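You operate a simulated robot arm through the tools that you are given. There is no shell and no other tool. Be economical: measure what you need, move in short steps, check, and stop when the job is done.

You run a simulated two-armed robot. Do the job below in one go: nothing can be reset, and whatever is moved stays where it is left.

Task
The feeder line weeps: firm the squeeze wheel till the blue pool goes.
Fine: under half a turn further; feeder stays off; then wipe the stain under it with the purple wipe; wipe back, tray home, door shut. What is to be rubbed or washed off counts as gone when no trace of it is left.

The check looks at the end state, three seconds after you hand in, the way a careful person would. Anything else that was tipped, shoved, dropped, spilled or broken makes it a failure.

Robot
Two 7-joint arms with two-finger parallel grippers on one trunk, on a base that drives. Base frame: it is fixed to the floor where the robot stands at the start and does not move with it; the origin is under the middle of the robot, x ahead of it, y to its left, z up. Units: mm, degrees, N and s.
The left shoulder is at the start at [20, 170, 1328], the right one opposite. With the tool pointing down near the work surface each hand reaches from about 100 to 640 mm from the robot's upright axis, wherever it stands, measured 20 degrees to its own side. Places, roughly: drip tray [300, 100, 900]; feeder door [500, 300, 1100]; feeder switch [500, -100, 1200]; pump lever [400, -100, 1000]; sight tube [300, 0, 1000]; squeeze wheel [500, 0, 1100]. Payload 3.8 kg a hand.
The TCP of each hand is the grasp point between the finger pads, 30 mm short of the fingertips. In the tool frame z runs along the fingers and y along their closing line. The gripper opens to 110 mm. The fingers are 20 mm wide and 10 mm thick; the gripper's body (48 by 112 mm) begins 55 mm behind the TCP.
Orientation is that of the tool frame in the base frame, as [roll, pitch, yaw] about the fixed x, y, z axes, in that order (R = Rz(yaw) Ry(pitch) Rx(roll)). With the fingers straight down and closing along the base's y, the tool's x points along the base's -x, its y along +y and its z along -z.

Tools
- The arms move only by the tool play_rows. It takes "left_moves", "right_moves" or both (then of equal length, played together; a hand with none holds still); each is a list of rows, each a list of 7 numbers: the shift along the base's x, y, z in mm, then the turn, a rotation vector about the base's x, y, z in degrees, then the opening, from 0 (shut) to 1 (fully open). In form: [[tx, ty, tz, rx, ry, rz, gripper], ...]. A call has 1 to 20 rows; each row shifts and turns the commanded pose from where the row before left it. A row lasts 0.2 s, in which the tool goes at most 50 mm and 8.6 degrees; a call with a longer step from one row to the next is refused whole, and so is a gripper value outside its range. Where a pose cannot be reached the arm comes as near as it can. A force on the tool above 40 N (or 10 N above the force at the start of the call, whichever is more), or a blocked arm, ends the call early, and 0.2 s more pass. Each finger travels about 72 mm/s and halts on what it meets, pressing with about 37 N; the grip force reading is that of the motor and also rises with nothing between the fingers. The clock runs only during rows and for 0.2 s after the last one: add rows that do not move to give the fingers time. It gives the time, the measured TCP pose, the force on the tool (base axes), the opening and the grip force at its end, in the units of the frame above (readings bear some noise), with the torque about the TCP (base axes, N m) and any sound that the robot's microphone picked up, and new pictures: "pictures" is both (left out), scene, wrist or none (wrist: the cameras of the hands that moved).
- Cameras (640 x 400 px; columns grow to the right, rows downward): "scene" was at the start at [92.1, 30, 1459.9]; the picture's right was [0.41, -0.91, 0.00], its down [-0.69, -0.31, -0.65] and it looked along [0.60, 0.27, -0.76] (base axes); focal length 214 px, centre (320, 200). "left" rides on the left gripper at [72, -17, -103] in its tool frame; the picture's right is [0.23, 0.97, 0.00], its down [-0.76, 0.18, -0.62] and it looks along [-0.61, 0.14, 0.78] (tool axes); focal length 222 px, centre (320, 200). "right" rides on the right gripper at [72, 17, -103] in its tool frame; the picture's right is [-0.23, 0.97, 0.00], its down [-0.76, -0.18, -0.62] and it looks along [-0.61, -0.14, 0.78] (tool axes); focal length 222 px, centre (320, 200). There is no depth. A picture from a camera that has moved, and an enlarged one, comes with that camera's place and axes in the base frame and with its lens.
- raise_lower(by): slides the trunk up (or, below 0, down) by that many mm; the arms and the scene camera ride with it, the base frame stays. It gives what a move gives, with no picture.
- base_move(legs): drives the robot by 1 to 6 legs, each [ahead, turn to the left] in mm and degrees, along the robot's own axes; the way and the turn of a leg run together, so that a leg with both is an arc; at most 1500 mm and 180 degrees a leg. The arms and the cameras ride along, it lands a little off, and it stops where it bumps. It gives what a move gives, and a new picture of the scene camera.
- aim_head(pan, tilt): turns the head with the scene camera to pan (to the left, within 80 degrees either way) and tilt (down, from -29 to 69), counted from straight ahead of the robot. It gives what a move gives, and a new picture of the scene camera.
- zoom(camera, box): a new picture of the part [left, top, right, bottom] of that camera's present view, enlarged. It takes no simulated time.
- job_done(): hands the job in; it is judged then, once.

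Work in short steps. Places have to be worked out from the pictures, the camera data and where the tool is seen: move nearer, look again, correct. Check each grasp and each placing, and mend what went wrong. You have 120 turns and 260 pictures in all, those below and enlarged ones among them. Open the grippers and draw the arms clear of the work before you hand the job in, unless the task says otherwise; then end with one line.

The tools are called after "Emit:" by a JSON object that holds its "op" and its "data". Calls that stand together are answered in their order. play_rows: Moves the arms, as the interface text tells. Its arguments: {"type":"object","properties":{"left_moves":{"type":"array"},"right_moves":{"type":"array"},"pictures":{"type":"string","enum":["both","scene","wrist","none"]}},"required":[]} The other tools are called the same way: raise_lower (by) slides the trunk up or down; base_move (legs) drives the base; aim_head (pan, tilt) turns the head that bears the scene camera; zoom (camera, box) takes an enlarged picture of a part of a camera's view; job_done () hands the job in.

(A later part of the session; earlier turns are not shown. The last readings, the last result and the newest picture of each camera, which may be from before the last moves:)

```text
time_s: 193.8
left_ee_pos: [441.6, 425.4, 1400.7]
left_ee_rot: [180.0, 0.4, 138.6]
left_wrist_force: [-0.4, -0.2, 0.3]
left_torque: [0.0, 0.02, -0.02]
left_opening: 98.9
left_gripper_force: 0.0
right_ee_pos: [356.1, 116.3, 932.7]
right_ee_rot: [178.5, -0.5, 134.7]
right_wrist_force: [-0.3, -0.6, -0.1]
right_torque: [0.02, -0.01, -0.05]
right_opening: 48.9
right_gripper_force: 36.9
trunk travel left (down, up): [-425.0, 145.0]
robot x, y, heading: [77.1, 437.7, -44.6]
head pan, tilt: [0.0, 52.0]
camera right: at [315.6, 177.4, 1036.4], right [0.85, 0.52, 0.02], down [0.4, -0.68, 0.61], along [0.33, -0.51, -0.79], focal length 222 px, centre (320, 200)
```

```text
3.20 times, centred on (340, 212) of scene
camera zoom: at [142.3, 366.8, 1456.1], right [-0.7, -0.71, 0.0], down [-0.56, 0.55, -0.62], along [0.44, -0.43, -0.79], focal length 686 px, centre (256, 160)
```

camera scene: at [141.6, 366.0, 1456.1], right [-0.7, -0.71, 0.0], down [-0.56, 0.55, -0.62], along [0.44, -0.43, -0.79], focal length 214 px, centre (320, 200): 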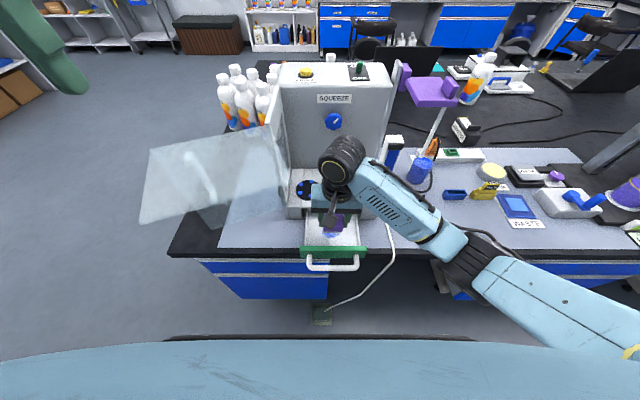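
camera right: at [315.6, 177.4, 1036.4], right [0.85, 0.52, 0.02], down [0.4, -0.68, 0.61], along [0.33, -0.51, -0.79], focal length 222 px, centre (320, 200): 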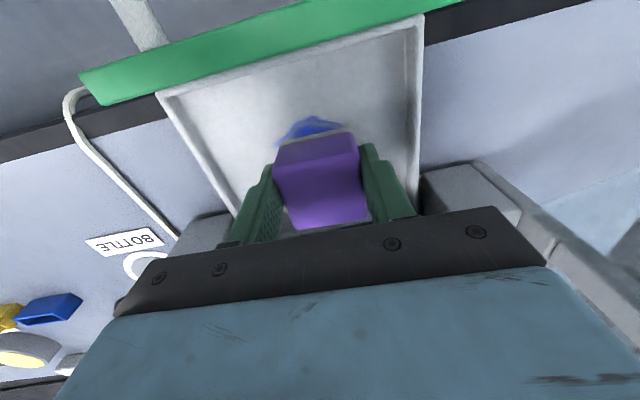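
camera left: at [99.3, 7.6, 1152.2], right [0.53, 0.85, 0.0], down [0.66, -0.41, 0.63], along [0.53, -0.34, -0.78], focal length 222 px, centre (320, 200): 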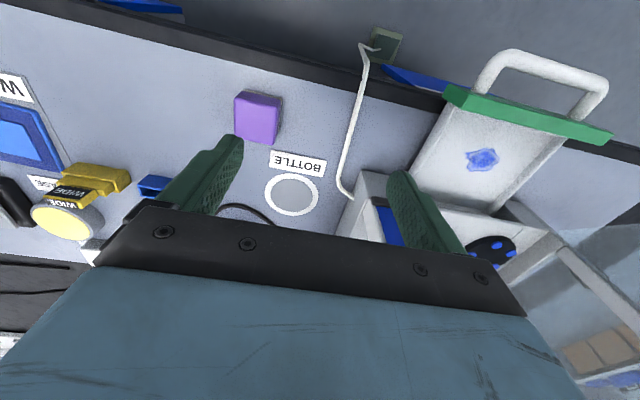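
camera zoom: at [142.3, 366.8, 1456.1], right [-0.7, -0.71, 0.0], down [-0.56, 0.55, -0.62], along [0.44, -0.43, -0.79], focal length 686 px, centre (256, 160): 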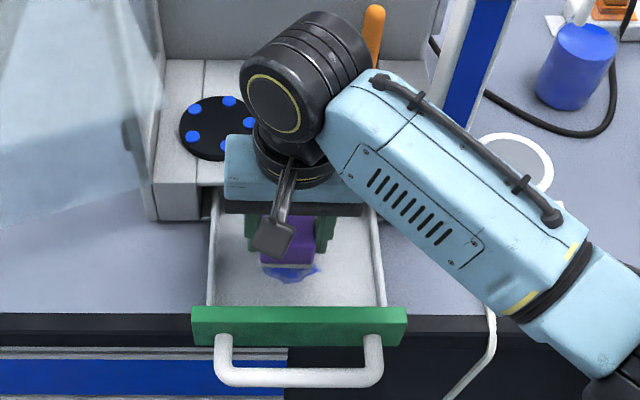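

The stain's front edge (n≈-148) is just ahead of the block as planned. I lower in small steps until light contact.

Emit:
{"op": "play_rows", "data": {"right_moves": [[0, 0, -10, 0, 0, 0, 0.3], [0, 0, -8, 0, 0, 0, 0.3], [0, 0, -5, 0, 0, 0, 0.3], [0, 0, -3, 0, 0, 0, 0.3], [0, 0, 0, 0, 0, 0, 0.3]], "pictures": "none"}}

Emit:
{"op": "zoom", "data": {"camera": "scene", "box": [300, 190, 380, 250]}}

```text
time_s: 195.1
left_ee_pos: [440.8, 424.6, 1399.4]
left_ee_rot: [-180.0, 0.5, 138.5]
left_wrist_force: [1.1, 0.2, 0.6]
left_torque: [0.02, 0.02, -0.02]
left_opening: 98.9
left_gripper_force: 0.0
right_ee_pos: [360.7, 114.3, 910.8]
right_ee_rot: [178.2, -0.2, 134.6]
right_wrist_force: [-1.6, -0.3, 13.9]
right_torque: [-0.2, 0.38, -0.06]
right_opening: 49.4
right_gripper_force: 37.4
trunk travel left (down, up): [-425.0, 145.0]
robot x, y, heading: [75.3, 435.5, -44.8]
head pan, tilt: [0.0, 52.0]
stopped in row 5 (right hand): the force on the tool passed its limit at 40 N (the readings are from after the stop); the commanded pose is now the measured one
```

```text
6.67 times, centred on (340, 220) of scene
camera zoom: at [142.3, 366.6, 1455.8], right [-0.7, -0.71, 0.0], down [-0.56, 0.55, -0.62], along [0.44, -0.43, -0.79], focal length 1430 px, centre (187, 67)
```

zoom: 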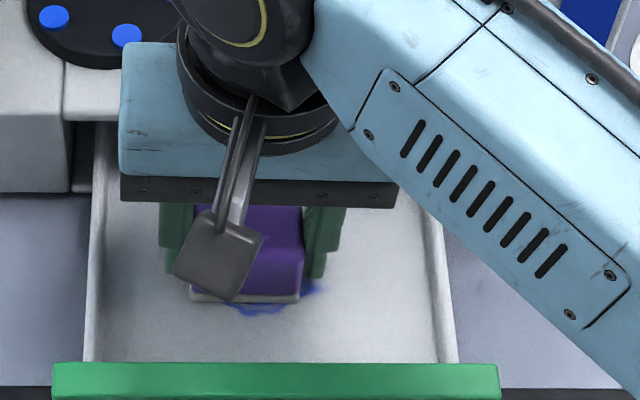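

Contact at z≈911. I scrub along the tray's width in a few passes with light pressure, including the front and back strips.

Emit:
{"op": "play_rows", "data": {"right_moves": [[0, 0, 1, 0, 0, 0, 0.3], [-14, -14, 0, 0, 0, 0, 0.3], [-14, -14, 0, 0, 0, 0, 0.3], [14, 14, 0, 0, 0, 0, 0.3], [14, 14, 0, 0, 0, 0, 0.3], [14, 14, 0, 0, 0, 0, 0.3], [14, 14, 0, 0, 0, 0, 0.3], [-14, -14, 0, 0, 0, 0, 0.3], [-20, -2, 0, 0, 0, 0, 0.3], [-14, -14, 0, 0, 0, 0, 0.3], [-14, -14, 0, 0, 0, 0, 0.3], [14, 14, 0, 0, 0, 0, 0.3], [14, 14, 0, 0, 0, 0, 0.3], [14, 14, 0, 0, 0, 0, 0.3], [14, 14, 0, 0, 0, 0, 0.3], [-14, -14, 0, 0, 0, 0, 0.3], [0, 0, 0, 0, 0, 0, 0.3]], "pictures": "wrist"}}

Emit:
{"op": "zoom", "data": {"camera": "scene", "box": [290, 190, 390, 265]}}

```text
time_s: 198.3
left_ee_pos: [442.5, 423.9, 1400.5]
left_ee_rot: [180.0, 0.5, 138.4]
left_wrist_force: [-0.1, 0.2, 0.0]
left_torque: [0.02, -0.01, -0.02]
left_opening: 98.9
left_gripper_force: 0.0
right_ee_pos: [374.7, 143.6, 909.8]
right_ee_rot: [179.0, 0.0, 134.3]
right_wrist_force: [-5.7, -4.0, 8.7]
right_torque: [-0.05, 0.3, 0.15]
right_opening: 49.2
right_gripper_force: 36.7
trunk travel left (down, up): [-425.0, 145.0]
robot x, y, heading: [70.3, 435.7, -44.8]
head pan, tilt: [0.0, 52.0]
stopped in row 15 (right hand): the force on the tool passed its limit at 49 N (the readings are from after the stop); the commanded pose is now the measured one
camera right: at [333.7, 206.8, 1013.5], right [0.86, 0.52, 0.02], down [0.4, -0.68, 0.62], along [0.33, -0.52, -0.78], focal length 222 px, centre (320, 200)
```

right: 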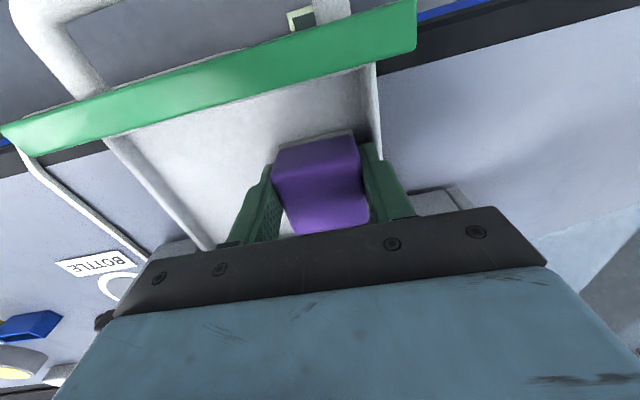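

```text
5.33 times, centred on (340, 228) of scene
camera zoom: at [142.1, 366.4, 1455.9], right [-0.7, -0.71, 0.0], down [-0.56, 0.56, -0.62], along [0.44, -0.43, -0.79], focal length 1144 px, centre (213, 53)
```

zoom: 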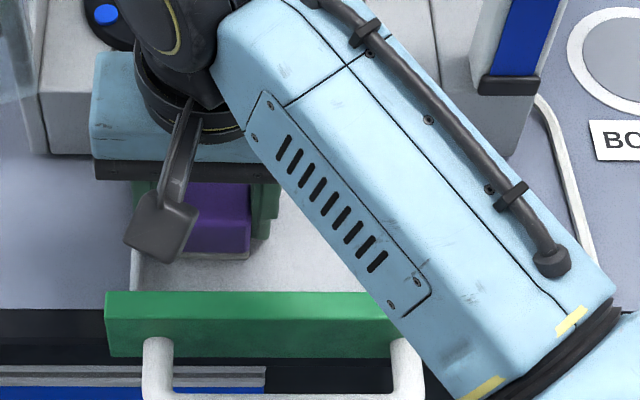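

The left finger reached the tray's left wall. I ease back, lift, and move right to view the tray floor.

Emit:
{"op": "play_rows", "data": {"right_moves": [[-14, -14, 2, 0, 0, 0, 0.3], [-10, -10, 20, 0, 0, 0, 0.3], [-8, 0, 40, 0, 0, 0, 0.3], [-10, 8, 30, 0, 0, 0, 0.3], [-31, -31, 0, 0, 0, 0, 0.3], [-31, -31, 0, 0, 0, 0, 0.3], [-31, -31, 0, 0, 0, 0, 0.3], [-31, -31, 0, 0, 0, 0, 0.3], [0, 0, 0, 0, 0, 0, 0.3]], "pictures": "none"}}

Emit:
{"op": "zoom", "data": {"camera": "scene", "box": [290, 190, 390, 265]}}

```text
time_s: 200.3
left_ee_pos: [442.1, 425.2, 1400.4]
left_ee_rot: [179.9, 0.6, 138.5]
left_wrist_force: [0.1, 0.2, -0.5]
left_torque: [-0.01, 0.03, -0.02]
left_opening: 98.9
left_gripper_force: 0.1
right_ee_pos: [209.1, 5.3, 1000.7]
right_ee_rot: [179.0, -0.1, 134.5]
right_wrist_force: [0.5, 0.9, -0.4]
right_torque: [0.01, -0.01, 0.0]
right_opening: 49.2
right_gripper_force: 36.6
trunk travel left (down, up): [-425.0, 145.0]
robot x, y, heading: [71.5, 433.9, -44.6]
head pan, tilt: [0.0, 52.0]
```

```text
5.33 times, centred on (340, 228) of scene
camera zoom: at [143.1, 367.2, 1456.1], right [-0.7, -0.71, 0.0], down [-0.56, 0.55, -0.62], along [0.44, -0.43, -0.79], focal length 1144 px, centre (213, 53)
```

zoom: 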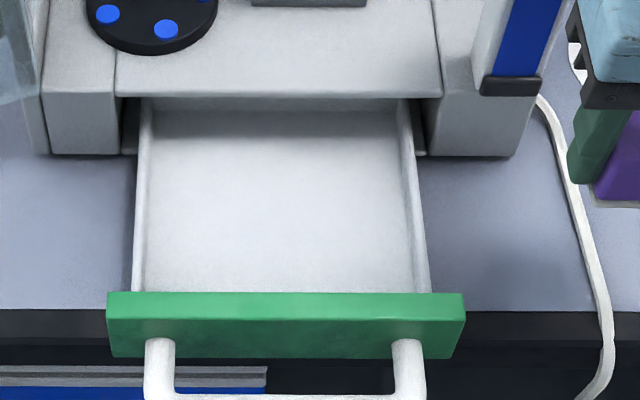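

The tray floor is clean. I carry the wipe back to its spot [135.5,-105] and lower it.

Emit:
{"op": "play_rows", "data": {"right_moves": [[-18, -28, 0, -0.3, 0.3, 0, 0.3], [-18, -28, 0, 0, 0, 0, 0.3], [-18, -27, 0, 0, 0, 0, 0.3], [-19, -27, -10, 0, 0, 0, 0.3], [0, 0, -40, 0, 0, 0, 0.3], [0, 0, -40, 0, 0, 0, 0.3], [0, 0, -12, 0, 0, 0, 0.3], [0, 0, -6, 0, 0, 0, 0.3], [0, 0, 0, 0, 0, 0, 0.3]]}}

Emit:
{"op": "zoom", "data": {"camera": "scene", "box": [380, 170, 500, 260]}}

```text
time_s: 202.3
left_ee_pos: [441.0, 424.5, 1399.6]
left_ee_rot: [-180.0, 0.5, 138.5]
left_wrist_force: [-0.2, 0.6, -0.6]
left_torque: [-0.01, 0.03, 0.0]
left_opening: 99.2
left_gripper_force: 0.0
right_ee_pos: [134.9, -103.9, 892.4]
right_ee_rot: [179.3, -0.1, 134.3]
right_wrist_force: [1.2, 0.3, 0.2]
right_torque: [0.0, 0.01, -0.02]
right_opening: 49.5
right_gripper_force: 37.1
trunk travel left (down, up): [-425.0, 145.0]
robot x, y, heading: [71.9, 437.3, -45.0]
head pan, tilt: [0.0, 52.0]
camera scene: at [142.2, 366.6, 1456.1], right [-0.7, -0.71, 0.0], down [-0.56, 0.55, -0.62], along [0.44, -0.43, -0.79], focal length 214 px, centre (320, 200)
camera right: at [95.5, -41.4, 996.5], right [0.86, 0.52, 0.01], down [0.4, -0.68, 0.62], along [0.33, -0.52, -0.79], focal length 222 px, centre (320, 200)
```

scene: 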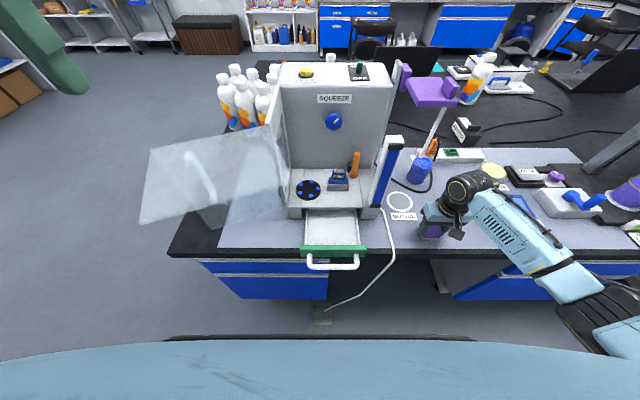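
right: 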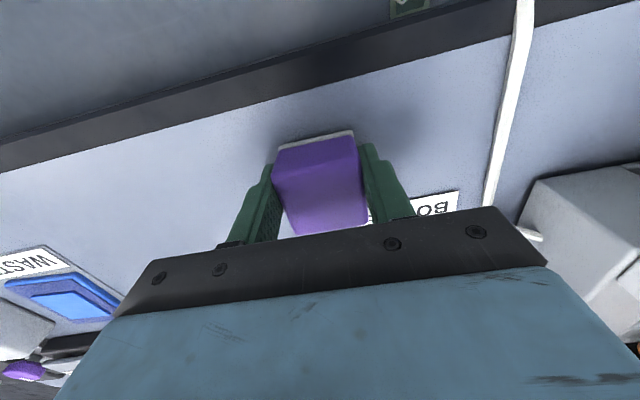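

```text
4.44 times, centred on (440, 215) of scene
camera zoom: at [142.2, 366.6, 1456.1], right [-0.7, -0.71, 0.0], down [-0.56, 0.55, -0.62], along [0.44, -0.43, -0.79], focal length 953 px, centre (-213, 133)
```

zoom: 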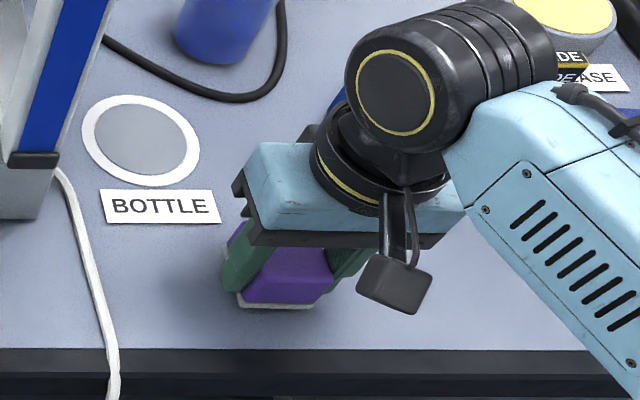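

Almost touching (force ≈0 at z 892). I lower ~2 mm more, open, and lift away.

Emit:
{"op": "play_rows", "data": {"right_moves": [[0, 0, -2, 0, 0, 0, 0.3], [0, 0, 0, 0, 0, 0, 0.3], [0, 0, 0, 0, 0, 0, 0.5], [0, 0, 0, 0, 0, 0, 0.7], [0, 0, 0, 0, 0, 0, 0.7], [0, 0, 30, 0, 0, 0, 0.7], [0, 0, 45, 0, 0, 0, 0.7], [0, 0, 45, 0, 0, 0, 0.7], [-14, 14, 40, 0, 0, 0, 0.7], [-14, 14, 40, 0, 0, 0, 0.7], [0, 0, 0, 0, 0, 0, 0.7]], "pictures": "scene"}}

Emit:
{"op": "zoom", "data": {"camera": "scene", "box": [290, 170, 450, 270]}}

```text
time_s: 204.7
left_ee_pos: [442.7, 424.8, 1400.7]
left_ee_rot: [-180.0, 0.4, 138.6]
left_wrist_force: [1.0, 0.1, 0.2]
left_torque: [-0.03, -0.04, -0.01]
left_opening: 99.3
left_gripper_force: 0.1
right_ee_pos: [107.7, -74.4, 1091.6]
right_ee_rot: [179.2, -0.2, 134.4]
right_wrist_force: [-0.2, 0.2, 0.7]
right_torque: [0.02, 0.03, -0.01]
right_opening: 76.8
right_gripper_force: 0.0
trunk travel left (down, up): [-425.0, 145.0]
robot x, y, heading: [74.5, 438.8, -44.8]
head pan, tilt: [0.0, 52.0]
camera scene: at [142.6, 366.5, 1456.0], right [-0.7, -0.71, 0.0], down [-0.56, 0.55, -0.62], along [0.44, -0.43, -0.79], focal length 214 px, centre (320, 200)
```

scene: 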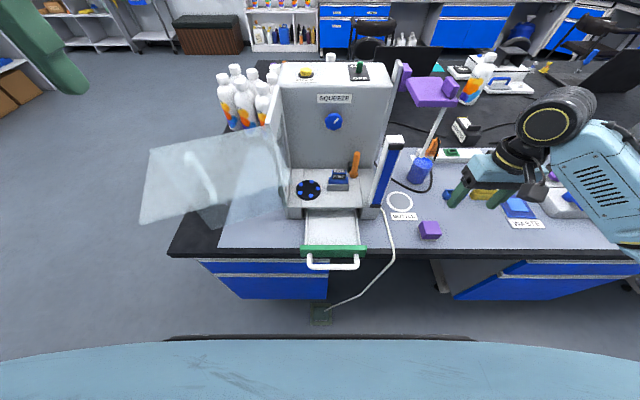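

```text
4.00 times, centred on (370, 220) of scene
camera zoom: at [142.6, 366.5, 1456.0], right [-0.7, -0.71, 0.0], down [-0.56, 0.55, -0.62], along [0.44, -0.43, -0.79], focal length 858 px, centre (120, 120)
```

zoom: 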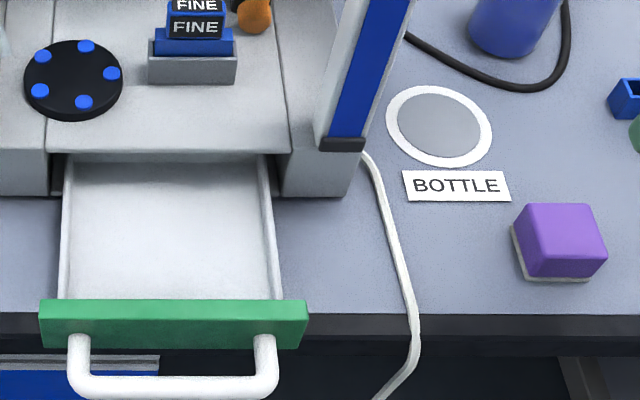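

Wipe is back in place and the tray spotless. Next the tray: I back the base 60 mm, and bring the closed right fingers down just outside the handle bar (≈ e 324, n -20).

Emit:
{"op": "base_move", "data": {"legs": [[-60, 0]]}}

Emit:
{"op": "play_rows", "data": {"right_moves": [[22, 31, 0, 0, 0, 0, 0.4], [22, 31, 0, 0, 0, 0, 0.1], [22, 31, 0, 0, 0, 0, 0], [22, 31, 0, 0, 0, 0, 0], [22, 31, 0, 0, 0, 0, 0], [22, 31, 0, 0, 0, 0, 0], [22, 31, 0, 0, 0, 0, 0], [22, 31, 0, 0, 0, 0, 0], [0, 0, -40, 0, 0, 0, 0], [0, 0, -40, 0, 0, 0, 0], [0, 0, 0, 0, 0, 0, 0]]}}

```text
time_s: 205.7
left_ee_pos: [399.9, 467.2, 1400.4]
left_ee_rot: [-180.0, 0.6, 138.6]
left_wrist_force: [-0.9, 0.2, -0.6]
left_torque: [-0.01, 0.01, -0.01]
left_opening: 99.0
left_gripper_force: 0.1
right_ee_pos: [66.3, -31.4, 1093.0]
right_ee_rot: [179.2, -0.2, 134.4]
right_wrist_force: [0.1, 0.5, -0.2]
right_torque: [0.02, -0.03, -0.02]
right_opening: 77.2
right_gripper_force: 0.1
trunk travel left (down, up): [-425.0, 145.0]
robot x, y, heading: [35.6, 473.4, -44.7]
head pan, tilt: [0.0, 52.0]
camera scene: at [99.6, 409.0, 1456.2], right [-0.7, -0.71, 0.0], down [-0.56, 0.55, -0.62], along [0.44, -0.43, -0.79], focal length 214 px, centre (320, 200)
```

scene: 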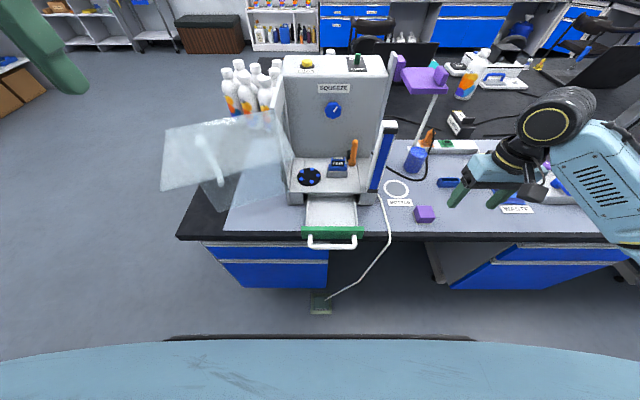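

```text
time_s: 208.1
left_ee_pos: [399.9, 466.5, 1401.0]
left_ee_rot: [179.9, 0.5, 138.5]
left_wrist_force: [-1.1, 0.6, -0.2]
left_torque: [0.04, -0.02, -0.03]
left_opening: 99.1
left_gripper_force: 0.1
right_ee_pos: [240.6, 212.4, 1013.2]
right_ee_rot: [179.3, -0.1, 134.4]
right_wrist_force: [-0.6, -0.4, -0.8]
right_torque: [0.0, 0.01, 0.04]
right_opening: 0.0
right_gripper_force: 36.8
trunk travel left (down, up): [-425.0, 145.0]
robot x, y, heading: [35.0, 477.6, -44.7]
head pan, tilt: [0.0, 52.0]
camera scene: at [100.6, 407.8, 1456.1], right [-0.7, -0.71, 0.0], down [-0.56, 0.55, -0.62], along [0.44, -0.43, -0.79], focal length 214 px, centre (320, 200)
camera right: at [201.6, 276.2, 1116.5], right [0.85, 0.52, 0.01], down [0.4, -0.67, 0.62], along [0.33, -0.53, -0.78], focal length 222 px, centre (320, 200)
```

scene: 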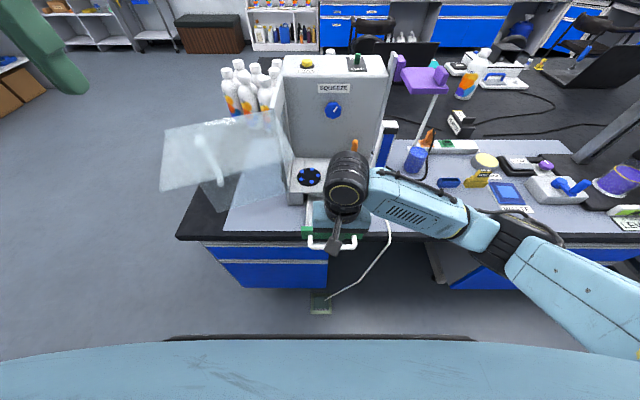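
right: 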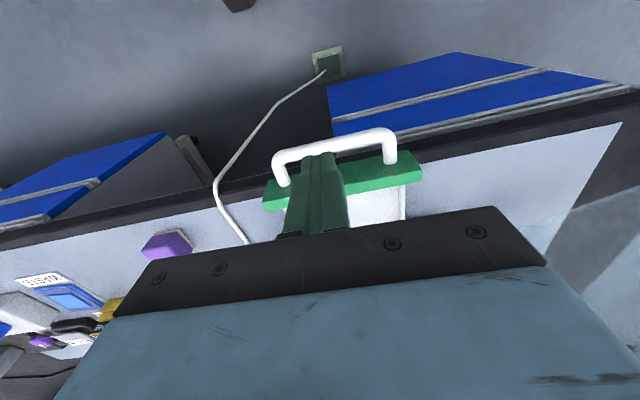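

The handle bar is ~37 mm ahead of the fingers. I descend to z≈892 and begin pushing toward the feeder.

Emit:
{"op": "play_rows", "data": {"right_moves": [[0, 0, -40, 0, 0, 0, 0], [0, 0, -40, 0, 0, 0, 0], [0, 0, -41, 0, 0, 0, 0], [10, -10, 0, 0, 0, 0, 0], [10, -10, 0, 0, 0, 0, 0], [10, -10, 0, 0, 0, 0, 0], [10, -10, 0, 0, 0, 0, 0], [0, 0, 0, 0, 0, 0, 0]]}}

```text
time_s: 209.8
left_ee_pos: [400.1, 466.2, 1400.0]
left_ee_rot: [179.9, 0.6, 138.5]
left_wrist_force: [-0.1, 0.1, -0.9]
left_torque: [0.0, -0.01, -0.01]
left_opening: 98.8
left_gripper_force: 0.1
right_ee_pos: [282.9, 174.9, 891.8]
right_ee_rot: [179.2, -0.1, 134.4]
right_wrist_force: [-0.2, 1.1, -0.2]
right_torque: [0.02, 0.02, 0.01]
right_opening: 0.2
right_gripper_force: 37.0
trunk travel left (down, up): [-425.0, 145.0]
robot x, y, heading: [31.5, 475.1, -44.7]
head pan, tilt: [0.0, 52.0]
camera scene: at [100.6, 407.8, 1456.1], right [-0.7, -0.71, 0.0], down [-0.56, 0.55, -0.62], along [0.44, -0.43, -0.79], focal length 214 px, centre (320, 200)
camera right: at [242.5, 237.4, 996.4], right [0.85, 0.52, 0.01], down [0.4, -0.67, 0.62], along [0.33, -0.52, -0.78], focal length 222 px, centre (320, 200)
```

scene: 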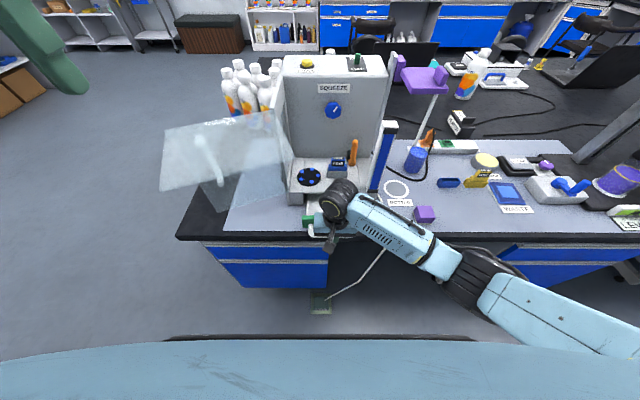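
right: 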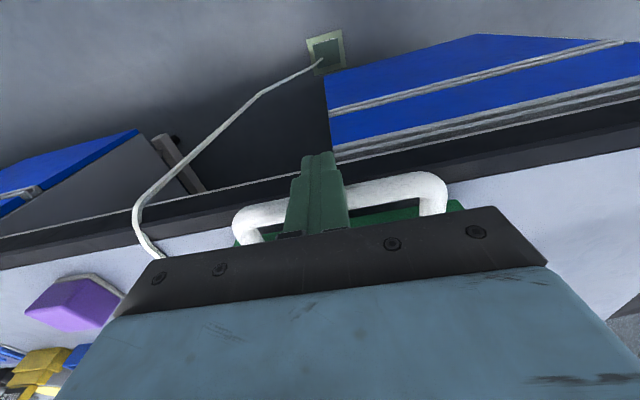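

The finger is behind the bar and pushing. I continue 70 mm.

Emit:
{"op": "play_rows", "data": {"right_moves": [[10, -10, 0, 0, 0, 0, 0], [10, -10, 0, 0, 0, 0, 0], [10, -10, 0, 0, 0, 0, 0], [10, -10, 0, 0, 0, 0, 0], [10, -10, 0, 0, 0, 0, 0], [0, 0, 0, 0, 0, 0, 0]]}}

Emit:
{"op": "zoom", "data": {"camera": "scene", "box": [270, 160, 390, 250]}}

```text
time_s: 211.2
left_ee_pos: [399.8, 466.6, 1399.8]
left_ee_rot: [-180.0, 0.5, 138.4]
left_wrist_force: [-0.5, 0.6, -0.1]
left_torque: [0.02, -0.03, 0.02]
left_opening: 99.3
left_gripper_force: 0.0
right_ee_pos: [332.4, 126.0, 891.4]
right_ee_rot: [179.4, -0.1, 134.4]
right_wrist_force: [-0.1, -0.1, 0.6]
right_torque: [0.03, 0.01, 0.02]
right_opening: 0.1
right_gripper_force: 36.9
trunk travel left (down, up): [-425.0, 145.0]
robot x, y, heading: [31.4, 477.1, -44.7]
head pan, tilt: [0.0, 52.0]
camera scene: at [100.5, 407.8, 1456.1], right [-0.7, -0.71, 0.0], down [-0.56, 0.55, -0.62], along [0.44, -0.43, -0.79], focal length 214 px, centre (320, 200)
camera right: at [292.3, 188.3, 995.1], right [0.85, 0.52, 0.01], down [0.4, -0.67, 0.62], along [0.33, -0.52, -0.78], focal length 222 px, centre (320, 200)
```

scene: 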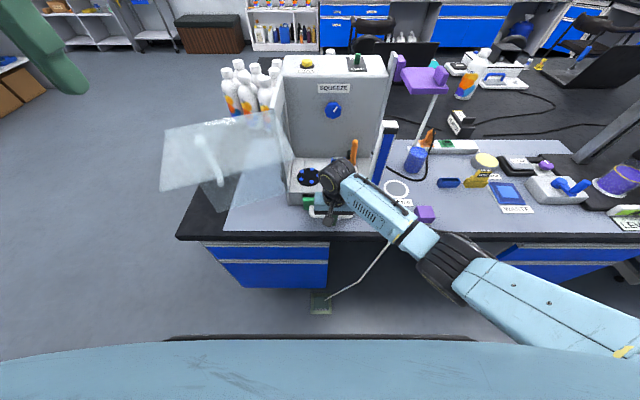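
right: 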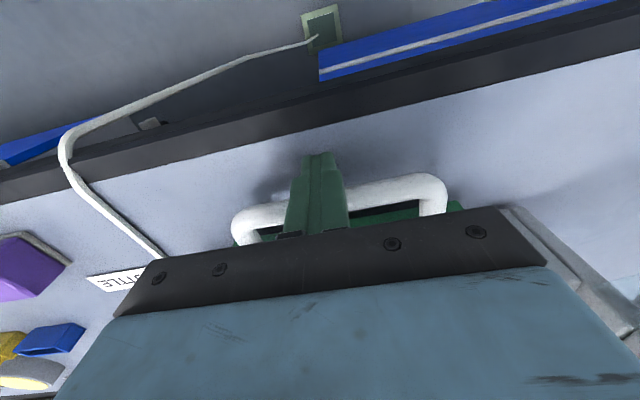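

```text
4.44 times, centred on (330, 205) of scene
camera zoom: at [100.5, 407.8, 1456.1], right [-0.7, -0.71, 0.0], down [-0.56, 0.55, -0.62], along [0.44, -0.43, -0.79], focal length 953 px, centre (276, 178)
```

zoom: 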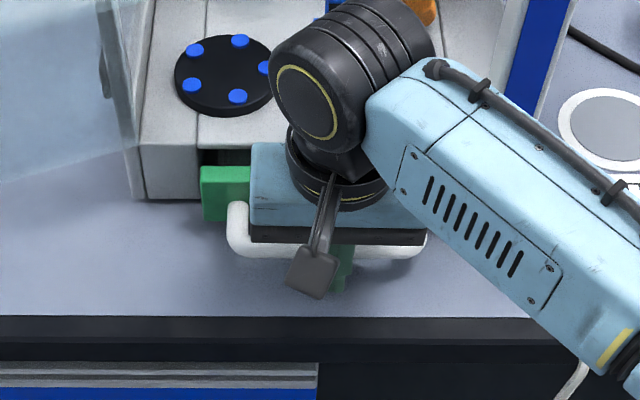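

Nearly in; a small gap remains. I push on in small steps until it seats.

Emit:
{"op": "play_rows", "data": {"right_moves": [[6, -6, 0, 0, 0, 0, 0], [6, -6, 0, 0, 0, 0, 0], [4, -4, 0, 0, 0, 0, 0], [4, -4, 0, 0, 0, 0, 0], [4, -4, 0, 0, 0, 0, 0], [0, 0, 0, 0, 0, 0, 0]], "pictures": "none"}}

Emit:
{"op": "zoom", "data": {"camera": "scene", "box": [270, 160, 390, 250]}}

```text
time_s: 212.0
left_ee_pos: [396.9, 468.0, 1400.9]
left_ee_rot: [180.0, 0.6, 138.5]
left_wrist_force: [0.4, -0.5, 0.3]
left_torque: [0.05, 0.01, 0.0]
left_opening: 99.1
left_gripper_force: 0.1
right_ee_pos: [340.0, 117.8, 889.1]
right_ee_rot: [179.4, -1.7, 134.7]
right_wrist_force: [-20.0, 13.8, 13.3]
right_torque: [-0.09, 0.05, 0.07]
right_opening: 0.0
right_gripper_force: 38.0
trunk travel left (down, up): [-425.0, 145.0]
robot x, y, heading: [32.9, 479.8, -44.9]
head pan, tilt: [0.0, 52.0]
stopped in row 3 (right hand): the force on the tool passed its limit at 48 N (the readings are from after the stop); the commanded pose is now the measured one
```

```text
4.44 times, centred on (330, 205) of scene
camera zoom: at [98.2, 409.7, 1456.4], right [-0.7, -0.71, 0.0], down [-0.56, 0.55, -0.62], along [0.44, -0.43, -0.79], focal length 953 px, centre (276, 178)
```

zoom: 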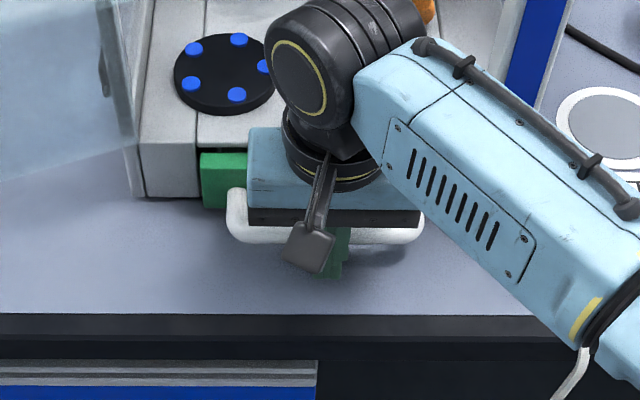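

The tray is seated (gap closed, hard stop). I back the fingers off, lift, and look at the tray and the door.

Emit:
{"op": "play_rows", "data": {"right_moves": [[-10, 10, 0, 0, 0, 0, 0], [-15, 15, 10, 0, 0, 0, 0], [-10, 10, 40, 0, 0, 0, 0], [0, 0, 45, 0, 0, 0, 0.2], [0, 0, 45, 0, 0, 0, 0.4], [-28, -28, 30, 0, 0, 0, 0.4], [-31, -31, 20, 0, 0, 0, 0.4], [-31, -31, 20, 0, 0, 0, 0.4], [-31, -31, 20, 0, 0, 0, 0.4], [-31, -31, 20, 0, 0, 0, 0.4], [-31, -31, 20, 0, 0, 0, 0.4], [-20, -20, 20, 0, 0, 0, 0.4], [0, 0, 0, 0, 0, 0, 0.4]], "pictures": "scene"}}

Emit:
{"op": "zoom", "data": {"camera": "scene", "box": [150, 100, 390, 250]}}

```text
time_s: 214.8
left_ee_pos: [400.3, 466.8, 1400.6]
left_ee_rot: [179.9, 0.5, 138.5]
left_wrist_force: [0.1, 0.6, 0.7]
left_torque: [-0.02, 0.01, 0.01]
left_opening: 99.0
left_gripper_force: 0.0
right_ee_pos: [106.5, -54.0, 1179.1]
right_ee_rot: [179.6, -1.2, 134.6]
right_wrist_force: [0.1, 0.7, 0.4]
right_torque: [-0.02, -0.04, -0.01]
right_opening: 44.0
right_gripper_force: 0.1
trunk travel left (down, up): [-425.0, 145.0]
robot x, y, heading: [29.8, 476.7, -44.6]
head pan, tilt: [0.0, 52.0]
camera scene: at [100.4, 408.3, 1456.1], right [-0.7, -0.71, 0.0], down [-0.56, 0.55, -0.62], along [0.44, -0.43, -0.79], focal length 214 px, centre (320, 200)
```

scene: 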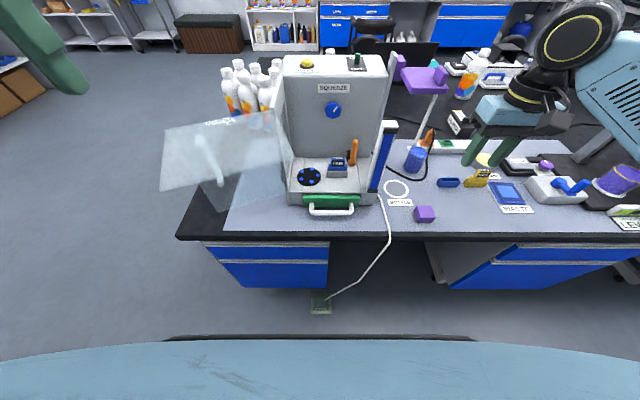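

```text
2.67 times, centred on (270, 175) of scene
camera zoom: at [100.4, 408.3, 1456.1], right [-0.7, -0.71, 0.0], down [-0.56, 0.55, -0.62], along [0.44, -0.43, -0.79], focal length 572 px, centre (453, 267)
```

zoom: 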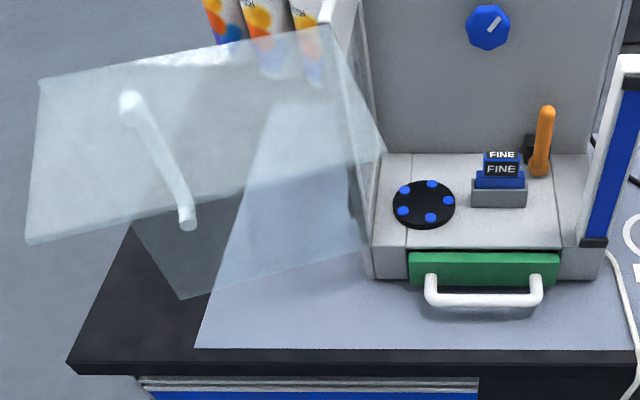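

Tray is home. The door is an L-shaped hood hinged at ≈(e 469, n -241), top at z≈1200, open at ~22° from +e; it must swing ~158° around. I'll use the right hand behind its outer face, from a station farther left: relocating the base 262 mm along the bench.

Emit:
{"op": "play_rows", "data": {"right_moves": [[0, 0, 40, 0, 0, 0, 0], [0, 0, 40, 0, 0, 0, 0], [0, 0, 40, 0, 0, 0, 0], [0, 0, 40, 0, 0, 0, 0], [0, 0, 0, 0, 0, 0, 0]], "pictures": "none"}}

Emit:
{"op": "base_move", "data": {"legs": [[0, 90], [262, 0], [0, -90]]}}

```text
time_s: 216.0
left_ee_pos: [399.8, 465.6, 1400.7]
left_ee_rot: [-180.0, 0.5, 138.5]
left_wrist_force: [-0.3, 0.4, 0.0]
left_torque: [0.0, -0.03, 0.01]
left_opening: 99.0
left_gripper_force: 0.0
right_ee_pos: [104.5, -54.1, 1339.8]
right_ee_rot: [179.4, -1.2, 134.5]
right_wrist_force: [-0.4, 0.9, 0.3]
right_torque: [0.0, 0.05, -0.03]
right_opening: 0.0
right_gripper_force: 36.8
trunk travel left (down, up): [-425.0, 145.0]
robot x, y, heading: [32.0, 477.5, -44.9]
head pan, tilt: [0.0, 52.0]
```

```text
time_s: 225.6
left_ee_pos: [583.6, 650.8, 1400.4]
left_ee_rot: [-180.0, 0.4, 137.9]
left_wrist_force: [0.5, -0.1, -0.2]
left_torque: [0.02, -0.03, -0.01]
left_opening: 99.0
left_gripper_force: 0.0
right_ee_pos: [284.0, 134.8, 1339.7]
right_ee_rot: [179.5, -1.3, 133.9]
right_wrist_force: [0.0, -1.1, -0.8]
right_torque: [-0.02, -0.02, -0.03]
right_opening: 0.0
right_gripper_force: 37.2
trunk travel left (down, up): [-425.0, 145.0]
robot x, y, heading: [217.9, 661.7, -45.3]
head pan, tilt: [0.0, 52.0]
camera scene: at [284.4, 595.7, 1456.1], right [-0.71, -0.7, 0.0], down [-0.55, 0.56, -0.62], along [0.43, -0.44, -0.79], focal length 214 px, centre (320, 200)
```

scene: 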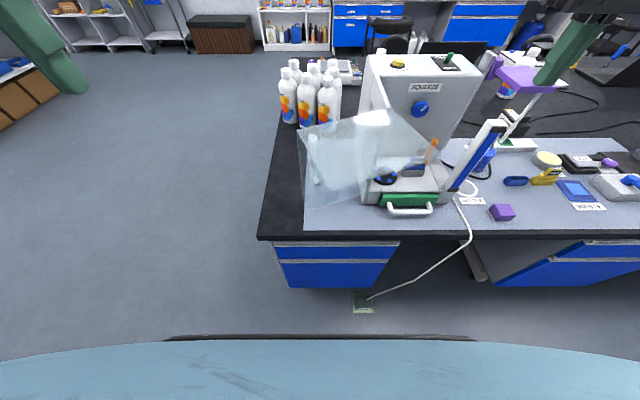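

Emit:
{"op": "zoom", "data": {"camera": "scene", "box": [280, 80, 460, 230]}}

```text
2.67 times, centred on (370, 155) of scene
camera zoom: at [284.4, 595.7, 1456.1], right [-0.71, -0.7, 0.0], down [-0.55, 0.56, -0.62], along [0.43, -0.44, -0.79], focal length 572 px, centre (187, 320)
```

zoom: 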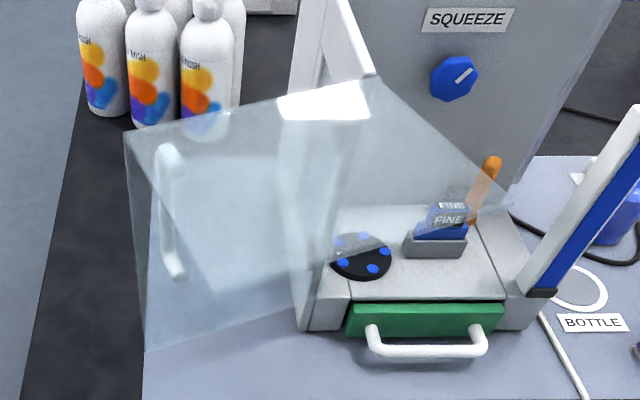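

Two-view triangulation: hinge at [491,168] (e 466, n -228), free edge at [570,369], hood top z≈1207, opening angle ≈23.5°. I fly the closed right hand to behind the panel at 120 mm radius and lower to TCP z≈1172.

Emit:
{"op": "play_rows", "data": {"right_moves": [[36, 16, 0, 0, 0, 0, 0], [36, 16, 0, 0, 0, 0, 0], [36, 16, 0, 0, 0, 0, 0], [36, 16, 0, 0, 0, 0, 0], [37, 16, 0, 0, 0, 0, 0], [37, 16, 0, 0, 0, 0, 0], [37, 16, 0, 0, 0, 0, 0], [37, 17, 0, 0, 0, 0, 0], [0, 0, -40, 0, 0, 0, 0], [0, 0, -40, 0, 0, 0, 0], [0, 0, 0, 0, 0, 0, 0]]}}

```text
time_s: 228.0
left_ee_pos: [584.8, 651.2, 1400.3]
left_ee_rot: [-180.0, 0.5, 137.9]
left_wrist_force: [0.7, 0.4, -0.1]
left_torque: [0.02, -0.01, -0.03]
left_opening: 98.9
left_gripper_force: 0.0
right_ee_pos: [575.9, 265.7, 1260.5]
right_ee_rot: [179.4, -1.2, 134.0]
right_wrist_force: [-0.3, 0.9, -0.5]
right_torque: [0.0, 0.0, 0.02]
right_opening: 0.0
right_gripper_force: 36.4
trunk travel left (down, up): [-425.0, 145.0]
robot x, y, heading: [216.1, 667.4, -45.4]
head pan, tilt: [0.0, 52.0]
camera scene: at [284.2, 596.0, 1456.2], right [-0.71, -0.7, 0.0], down [-0.55, 0.56, -0.62], along [0.43, -0.44, -0.79], focal length 214 px, centre (320, 200)
camera right: at [538.0, 327.4, 1365.1], right [0.86, 0.51, 0.0], down [0.4, -0.68, 0.61], along [0.31, -0.52, -0.8], focal length 222 px, centre (320, 200)
```

scene: 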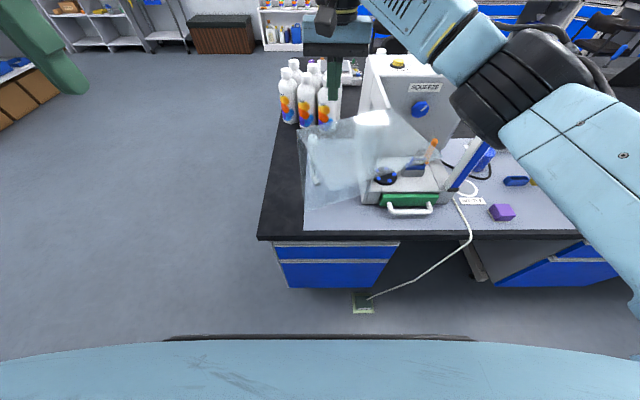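
right: 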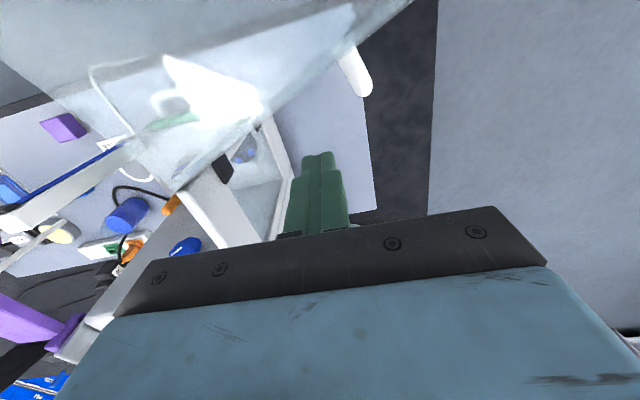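

The finger is on the outer side of the panel. I lower to z≈1172, make contact and sweep the hood along its arc to ≈53°.

Emit:
{"op": "play_rows", "data": {"right_moves": [[0, 0, -40, 0, 0, 0, 0], [0, 0, -40, 0, 0, 0, 0], [0, 0, -8, 0, 0, 0, 0], [-15, 6, 0, 0, 0, 0, 0], [-15, 6, 0, 0, 0, 0, 0], [-9.2, 4, 0, 0, 0, 0, 0], [-9.2, 4, 0, 0, 0, 0, 0], [-10.2, 2.4, 0, 0, 0, 0, 0], [-10.2, 2.3, 0, 0, 0, 0, 0], [-10.5, 0.7, 0, 0, 0, 0, 0], [-10.5, 0.6, 0, 0, 0, 0, 0], [0, 0, 0, 0, 0, 0, 0]]}}

```text
time_s: 230.6
left_ee_pos: [584.2, 650.5, 1400.6]
left_ee_rot: [-179.9, 0.5, 137.9]
left_wrist_force: [-0.7, -0.2, -0.2]
left_torque: [-0.01, 0.01, 0.01]
left_opening: 99.0
left_gripper_force: 0.0
right_ee_pos: [487.5, 289.2, 1170.1]
right_ee_rot: [179.5, -1.3, 133.9]
right_wrist_force: [0.8, -0.3, 0.7]
right_torque: [-0.02, 0.03, 0.0]
right_opening: 0.0
right_gripper_force: 37.2
trunk travel left (down, up): [-425.0, 145.0]
robot x, y, heading: [214.1, 667.1, -45.2]
head pan, tilt: [0.0, 52.0]
camera scene: at [284.7, 595.8, 1456.1], right [-0.71, -0.7, 0.0], down [-0.55, 0.56, -0.62], along [0.43, -0.44, -0.79], focal length 214 px, centre (320, 200)
camera right: at [448.9, 351.7, 1276.0], right [0.86, 0.51, 0.0], down [0.41, -0.69, 0.6], along [0.31, -0.52, -0.8], focal length 222 px, centre (320, 200)
```

scene: 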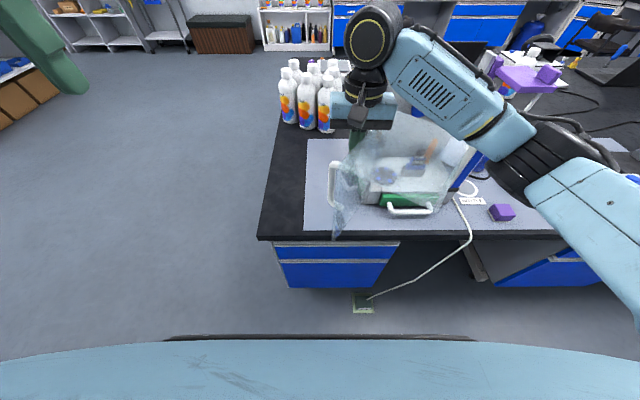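
right: 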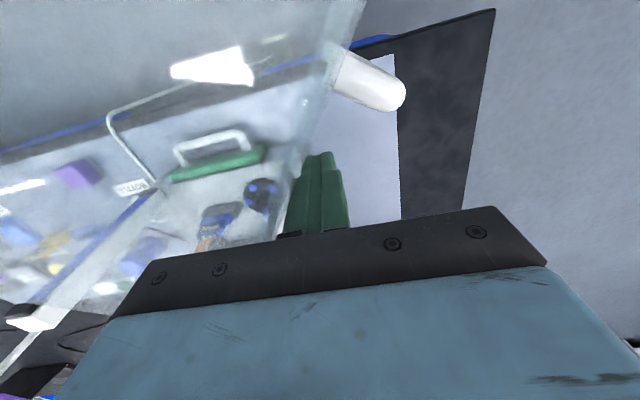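

The hood follows. I continue the arc to ≈103°.

Emit:
{"op": "play_rows", "data": {"right_moves": [[-10.5, -1.3, 0, 0, 0, 0, 0], [-10.4, -1.3, 0, 0, 0, 0, 0], [-10, -3, 0, 0, 0, 0, 0], [-10, -3.1, 0, 0, 0, 0, 0], [-9.4, -4.7, 0, 0, 0, 0, 0], [-9.4, -4.8, 0, 0, 0, 0, 0], [-8.4, -6.3, 0, 0, 0, 0, 0], [-8.4, -6.3, 0, 0, 0, 0, 0], [-7.2, -7.6, 0, 0, 0, 0, 0], [-7.2, -7.7, 0, 0, 0, 0, 0], [0, 0, 0, 0, 0, 0, 0]]}}

```text
time_s: 233.0
left_ee_pos: [584.8, 651.1, 1400.8]
left_ee_rot: [-179.9, 0.4, 137.9]
left_wrist_force: [-0.8, 0.0, 0.2]
left_torque: [-0.01, 0.01, 0.0]
left_opening: 98.8
left_gripper_force: 0.1
right_ee_pos: [396.0, 243.7, 1171.5]
right_ee_rot: [179.5, -1.1, 133.9]
right_wrist_force: [-0.3, -1.0, -0.2]
right_torque: [0.0, 0.02, 0.01]
right_opening: 0.2
right_gripper_force: 37.7
trunk travel left (down, up): [-425.0, 145.0]
robot x, y, heading: [217.7, 665.3, -45.2]
head pan, tilt: [0.0, 52.0]
camera scene: at [284.7, 595.9, 1456.1], right [-0.71, -0.7, 0.0], down [-0.55, 0.56, -0.62], along [0.43, -0.44, -0.79], focal length 214 px, centre (320, 200)
camera right: at [357.7, 305.1, 1276.4], right [0.86, 0.51, 0.0], down [0.41, -0.69, 0.61], along [0.31, -0.52, -0.8], focal length 222 px, centre (320, 200)
```

scene: 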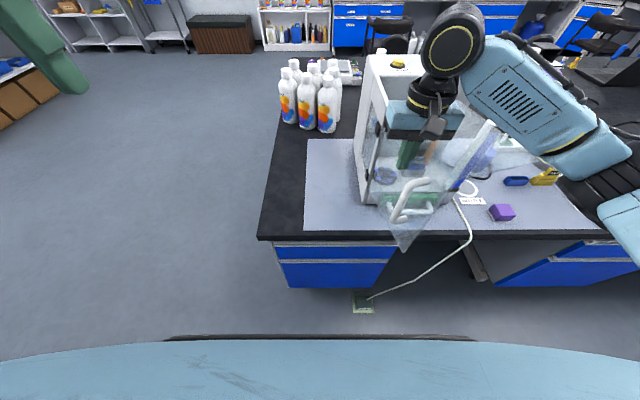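
right: 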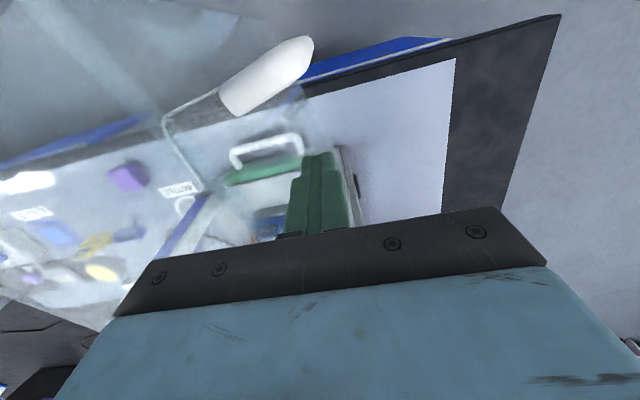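

On track. I continue to ≈163°.

Emit:
{"op": "play_rows", "data": {"right_moves": [[-5.8, -8.8, 0, 0, 0, 0, 0], [-5.8, -8.9, 0, 0, 0, 0, 0], [-4.1, -9.6, 0, 0, 0, 0, 0], [-4.2, -9.6, 0, 0, 0, 0, 0], [-2.3, -10.2, 0, 0, 0, 0, 0], [-2.4, -10.3, 0, 0, 0, 0, 0], [-0.6, -10.5, 0, 0, 0, 0, 0], [-0.7, -10.6, 0, 0, 0, 0, 0], [1.2, -10.4, 0, 0, 0, 0, 0], [1.3, -10.4, 0, 0, 0, 0, 0], [3.1, -10.1, 0, 0, 0, 0, 0], [3.1, -10.1, 0, 0, 0, 0, 0], [0, 0, 0, 0, 0, 0, 0]]}}

```text
time_s: 235.8
left_ee_pos: [584.1, 651.1, 1400.5]
left_ee_rot: [180.0, 0.5, 137.9]
left_wrist_force: [0.7, -0.1, 0.2]
left_torque: [0.0, 0.02, -0.01]
left_opening: 98.9
left_gripper_force: 0.0
right_ee_pos: [377.9, 123.1, 1170.9]
right_ee_rot: [179.5, -1.2, 133.9]
right_wrist_force: [-0.3, 0.2, -0.5]
right_torque: [-0.01, 0.02, 0.02]
right_opening: 0.2
right_gripper_force: 37.0
trunk travel left (down, up): [-425.0, 145.0]
robot x, y, heading: [217.3, 666.8, -45.3]
head pan, tilt: [0.0, 52.0]
camera scene: at [284.4, 595.8, 1456.1], right [-0.71, -0.7, 0.0], down [-0.55, 0.56, -0.62], along [0.43, -0.44, -0.79], focal length 214 px, centre (320, 200)
camera right: at [339.9, 185.4, 1276.1], right [0.86, 0.51, 0.0], down [0.41, -0.68, 0.61], along [0.31, -0.52, -0.8], focal length 222 px, centre (320, 200)
```

scene: 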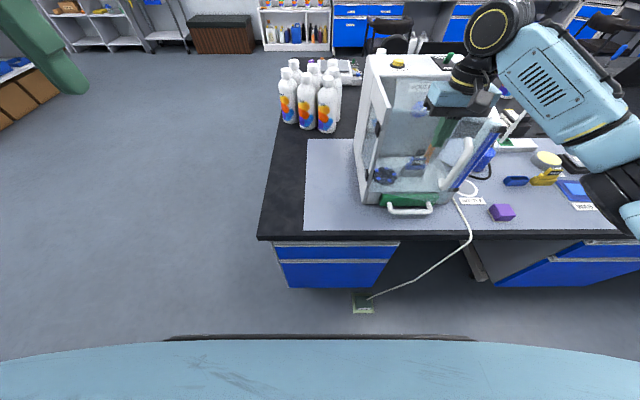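
right: 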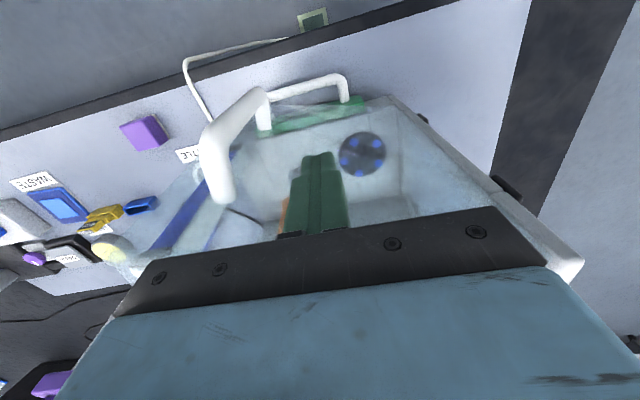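

Almost shut. I finish the arc and push gently until it seats.

Emit:
{"op": "play_rows", "data": {"right_moves": [[4.7, -9.4, 0, 0, 0, 0, 0], [4.8, -9.4, 0, 0, 0, 0, 0], [5, -7, 0, 0, 0, 0, 0], [5, -6, 0, 0, 0, 0, 0], [3, -3, 0, 0, 0, 0, 0], [3, -3, 0, 0, 0, 0, 0], [3, -3, 0, 0, 0, 0, 0], [3, -3, 0, 0, 0, 0, 0], [3, -3, 0, 0, 0, 0, 0], [0, 0, 0, 0, 0, 0, 0]]}}

Emit:
{"op": "zoom", "data": {"camera": "scene", "box": [330, 40, 530, 230]}}

```text
time_s: 237.0
left_ee_pos: [579.4, 655.2, 1401.7]
left_ee_rot: [-180.0, 0.7, 137.7]
left_wrist_force: [-0.6, 0.5, -0.4]
left_torque: [-0.02, 0.0, 0.0]
left_opening: 99.0
left_gripper_force: 0.1
right_ee_pos: [394.7, 96.3, 1171.6]
right_ee_rot: [179.6, -1.9, 134.5]
right_wrist_force: [-16.0, 14.9, 5.2]
right_torque: [-0.53, -0.62, 0.19]
right_opening: 0.1
right_gripper_force: 37.3
trunk travel left (down, up): [-425.0, 145.0]
robot x, y, heading: [214.2, 668.3, -45.3]
head pan, tilt: [0.0, 52.0]
stopped in row 6 (right hand): the force on the tool passed its limit at 44 N (the readings are from after the stop); the commanded pose is now the measured one
camera scene: at [280.7, 599.8, 1456.6], right [-0.71, -0.7, 0.0], down [-0.55, 0.56, -0.62], along [0.43, -0.44, -0.79], focal length 214 px, centre (320, 200)
camera right: at [357.2, 155.4, 1277.4], right [0.85, 0.52, 0.0], down [0.42, -0.69, 0.59], along [0.31, -0.51, -0.8], focal length 222 px, centre (320, 200)
```

scene: 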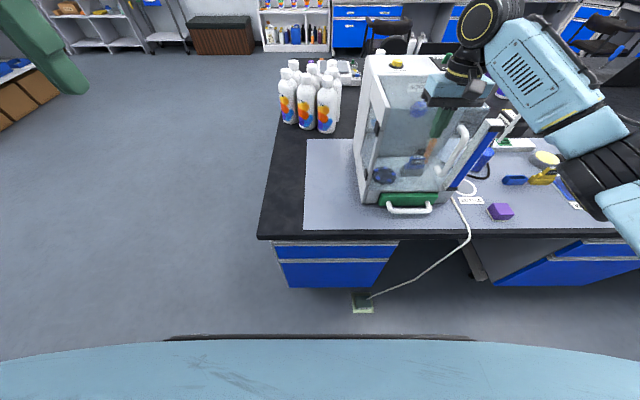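
right: 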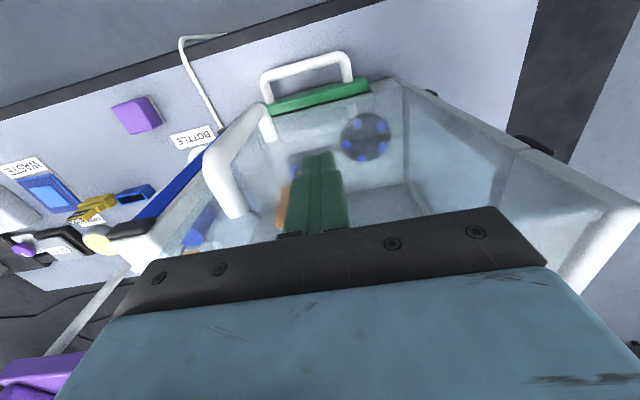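

```text
2.11 times, centred on (430, 135) of scene
camera zoom: at [280.7, 599.8, 1456.6], right [-0.71, -0.7, 0.0], down [-0.55, 0.56, -0.62], along [0.43, -0.44, -0.79], focal length 452 px, centre (88, 337)
```

zoom: 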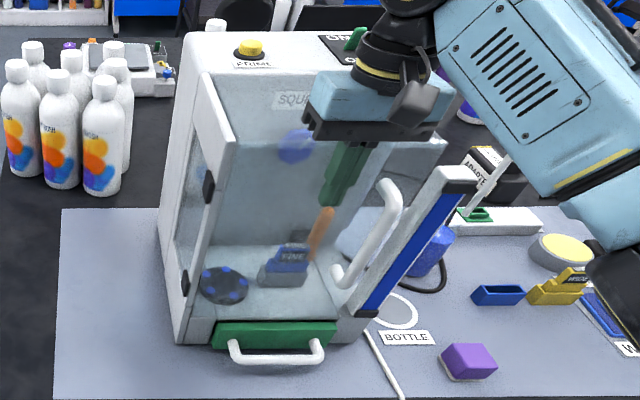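

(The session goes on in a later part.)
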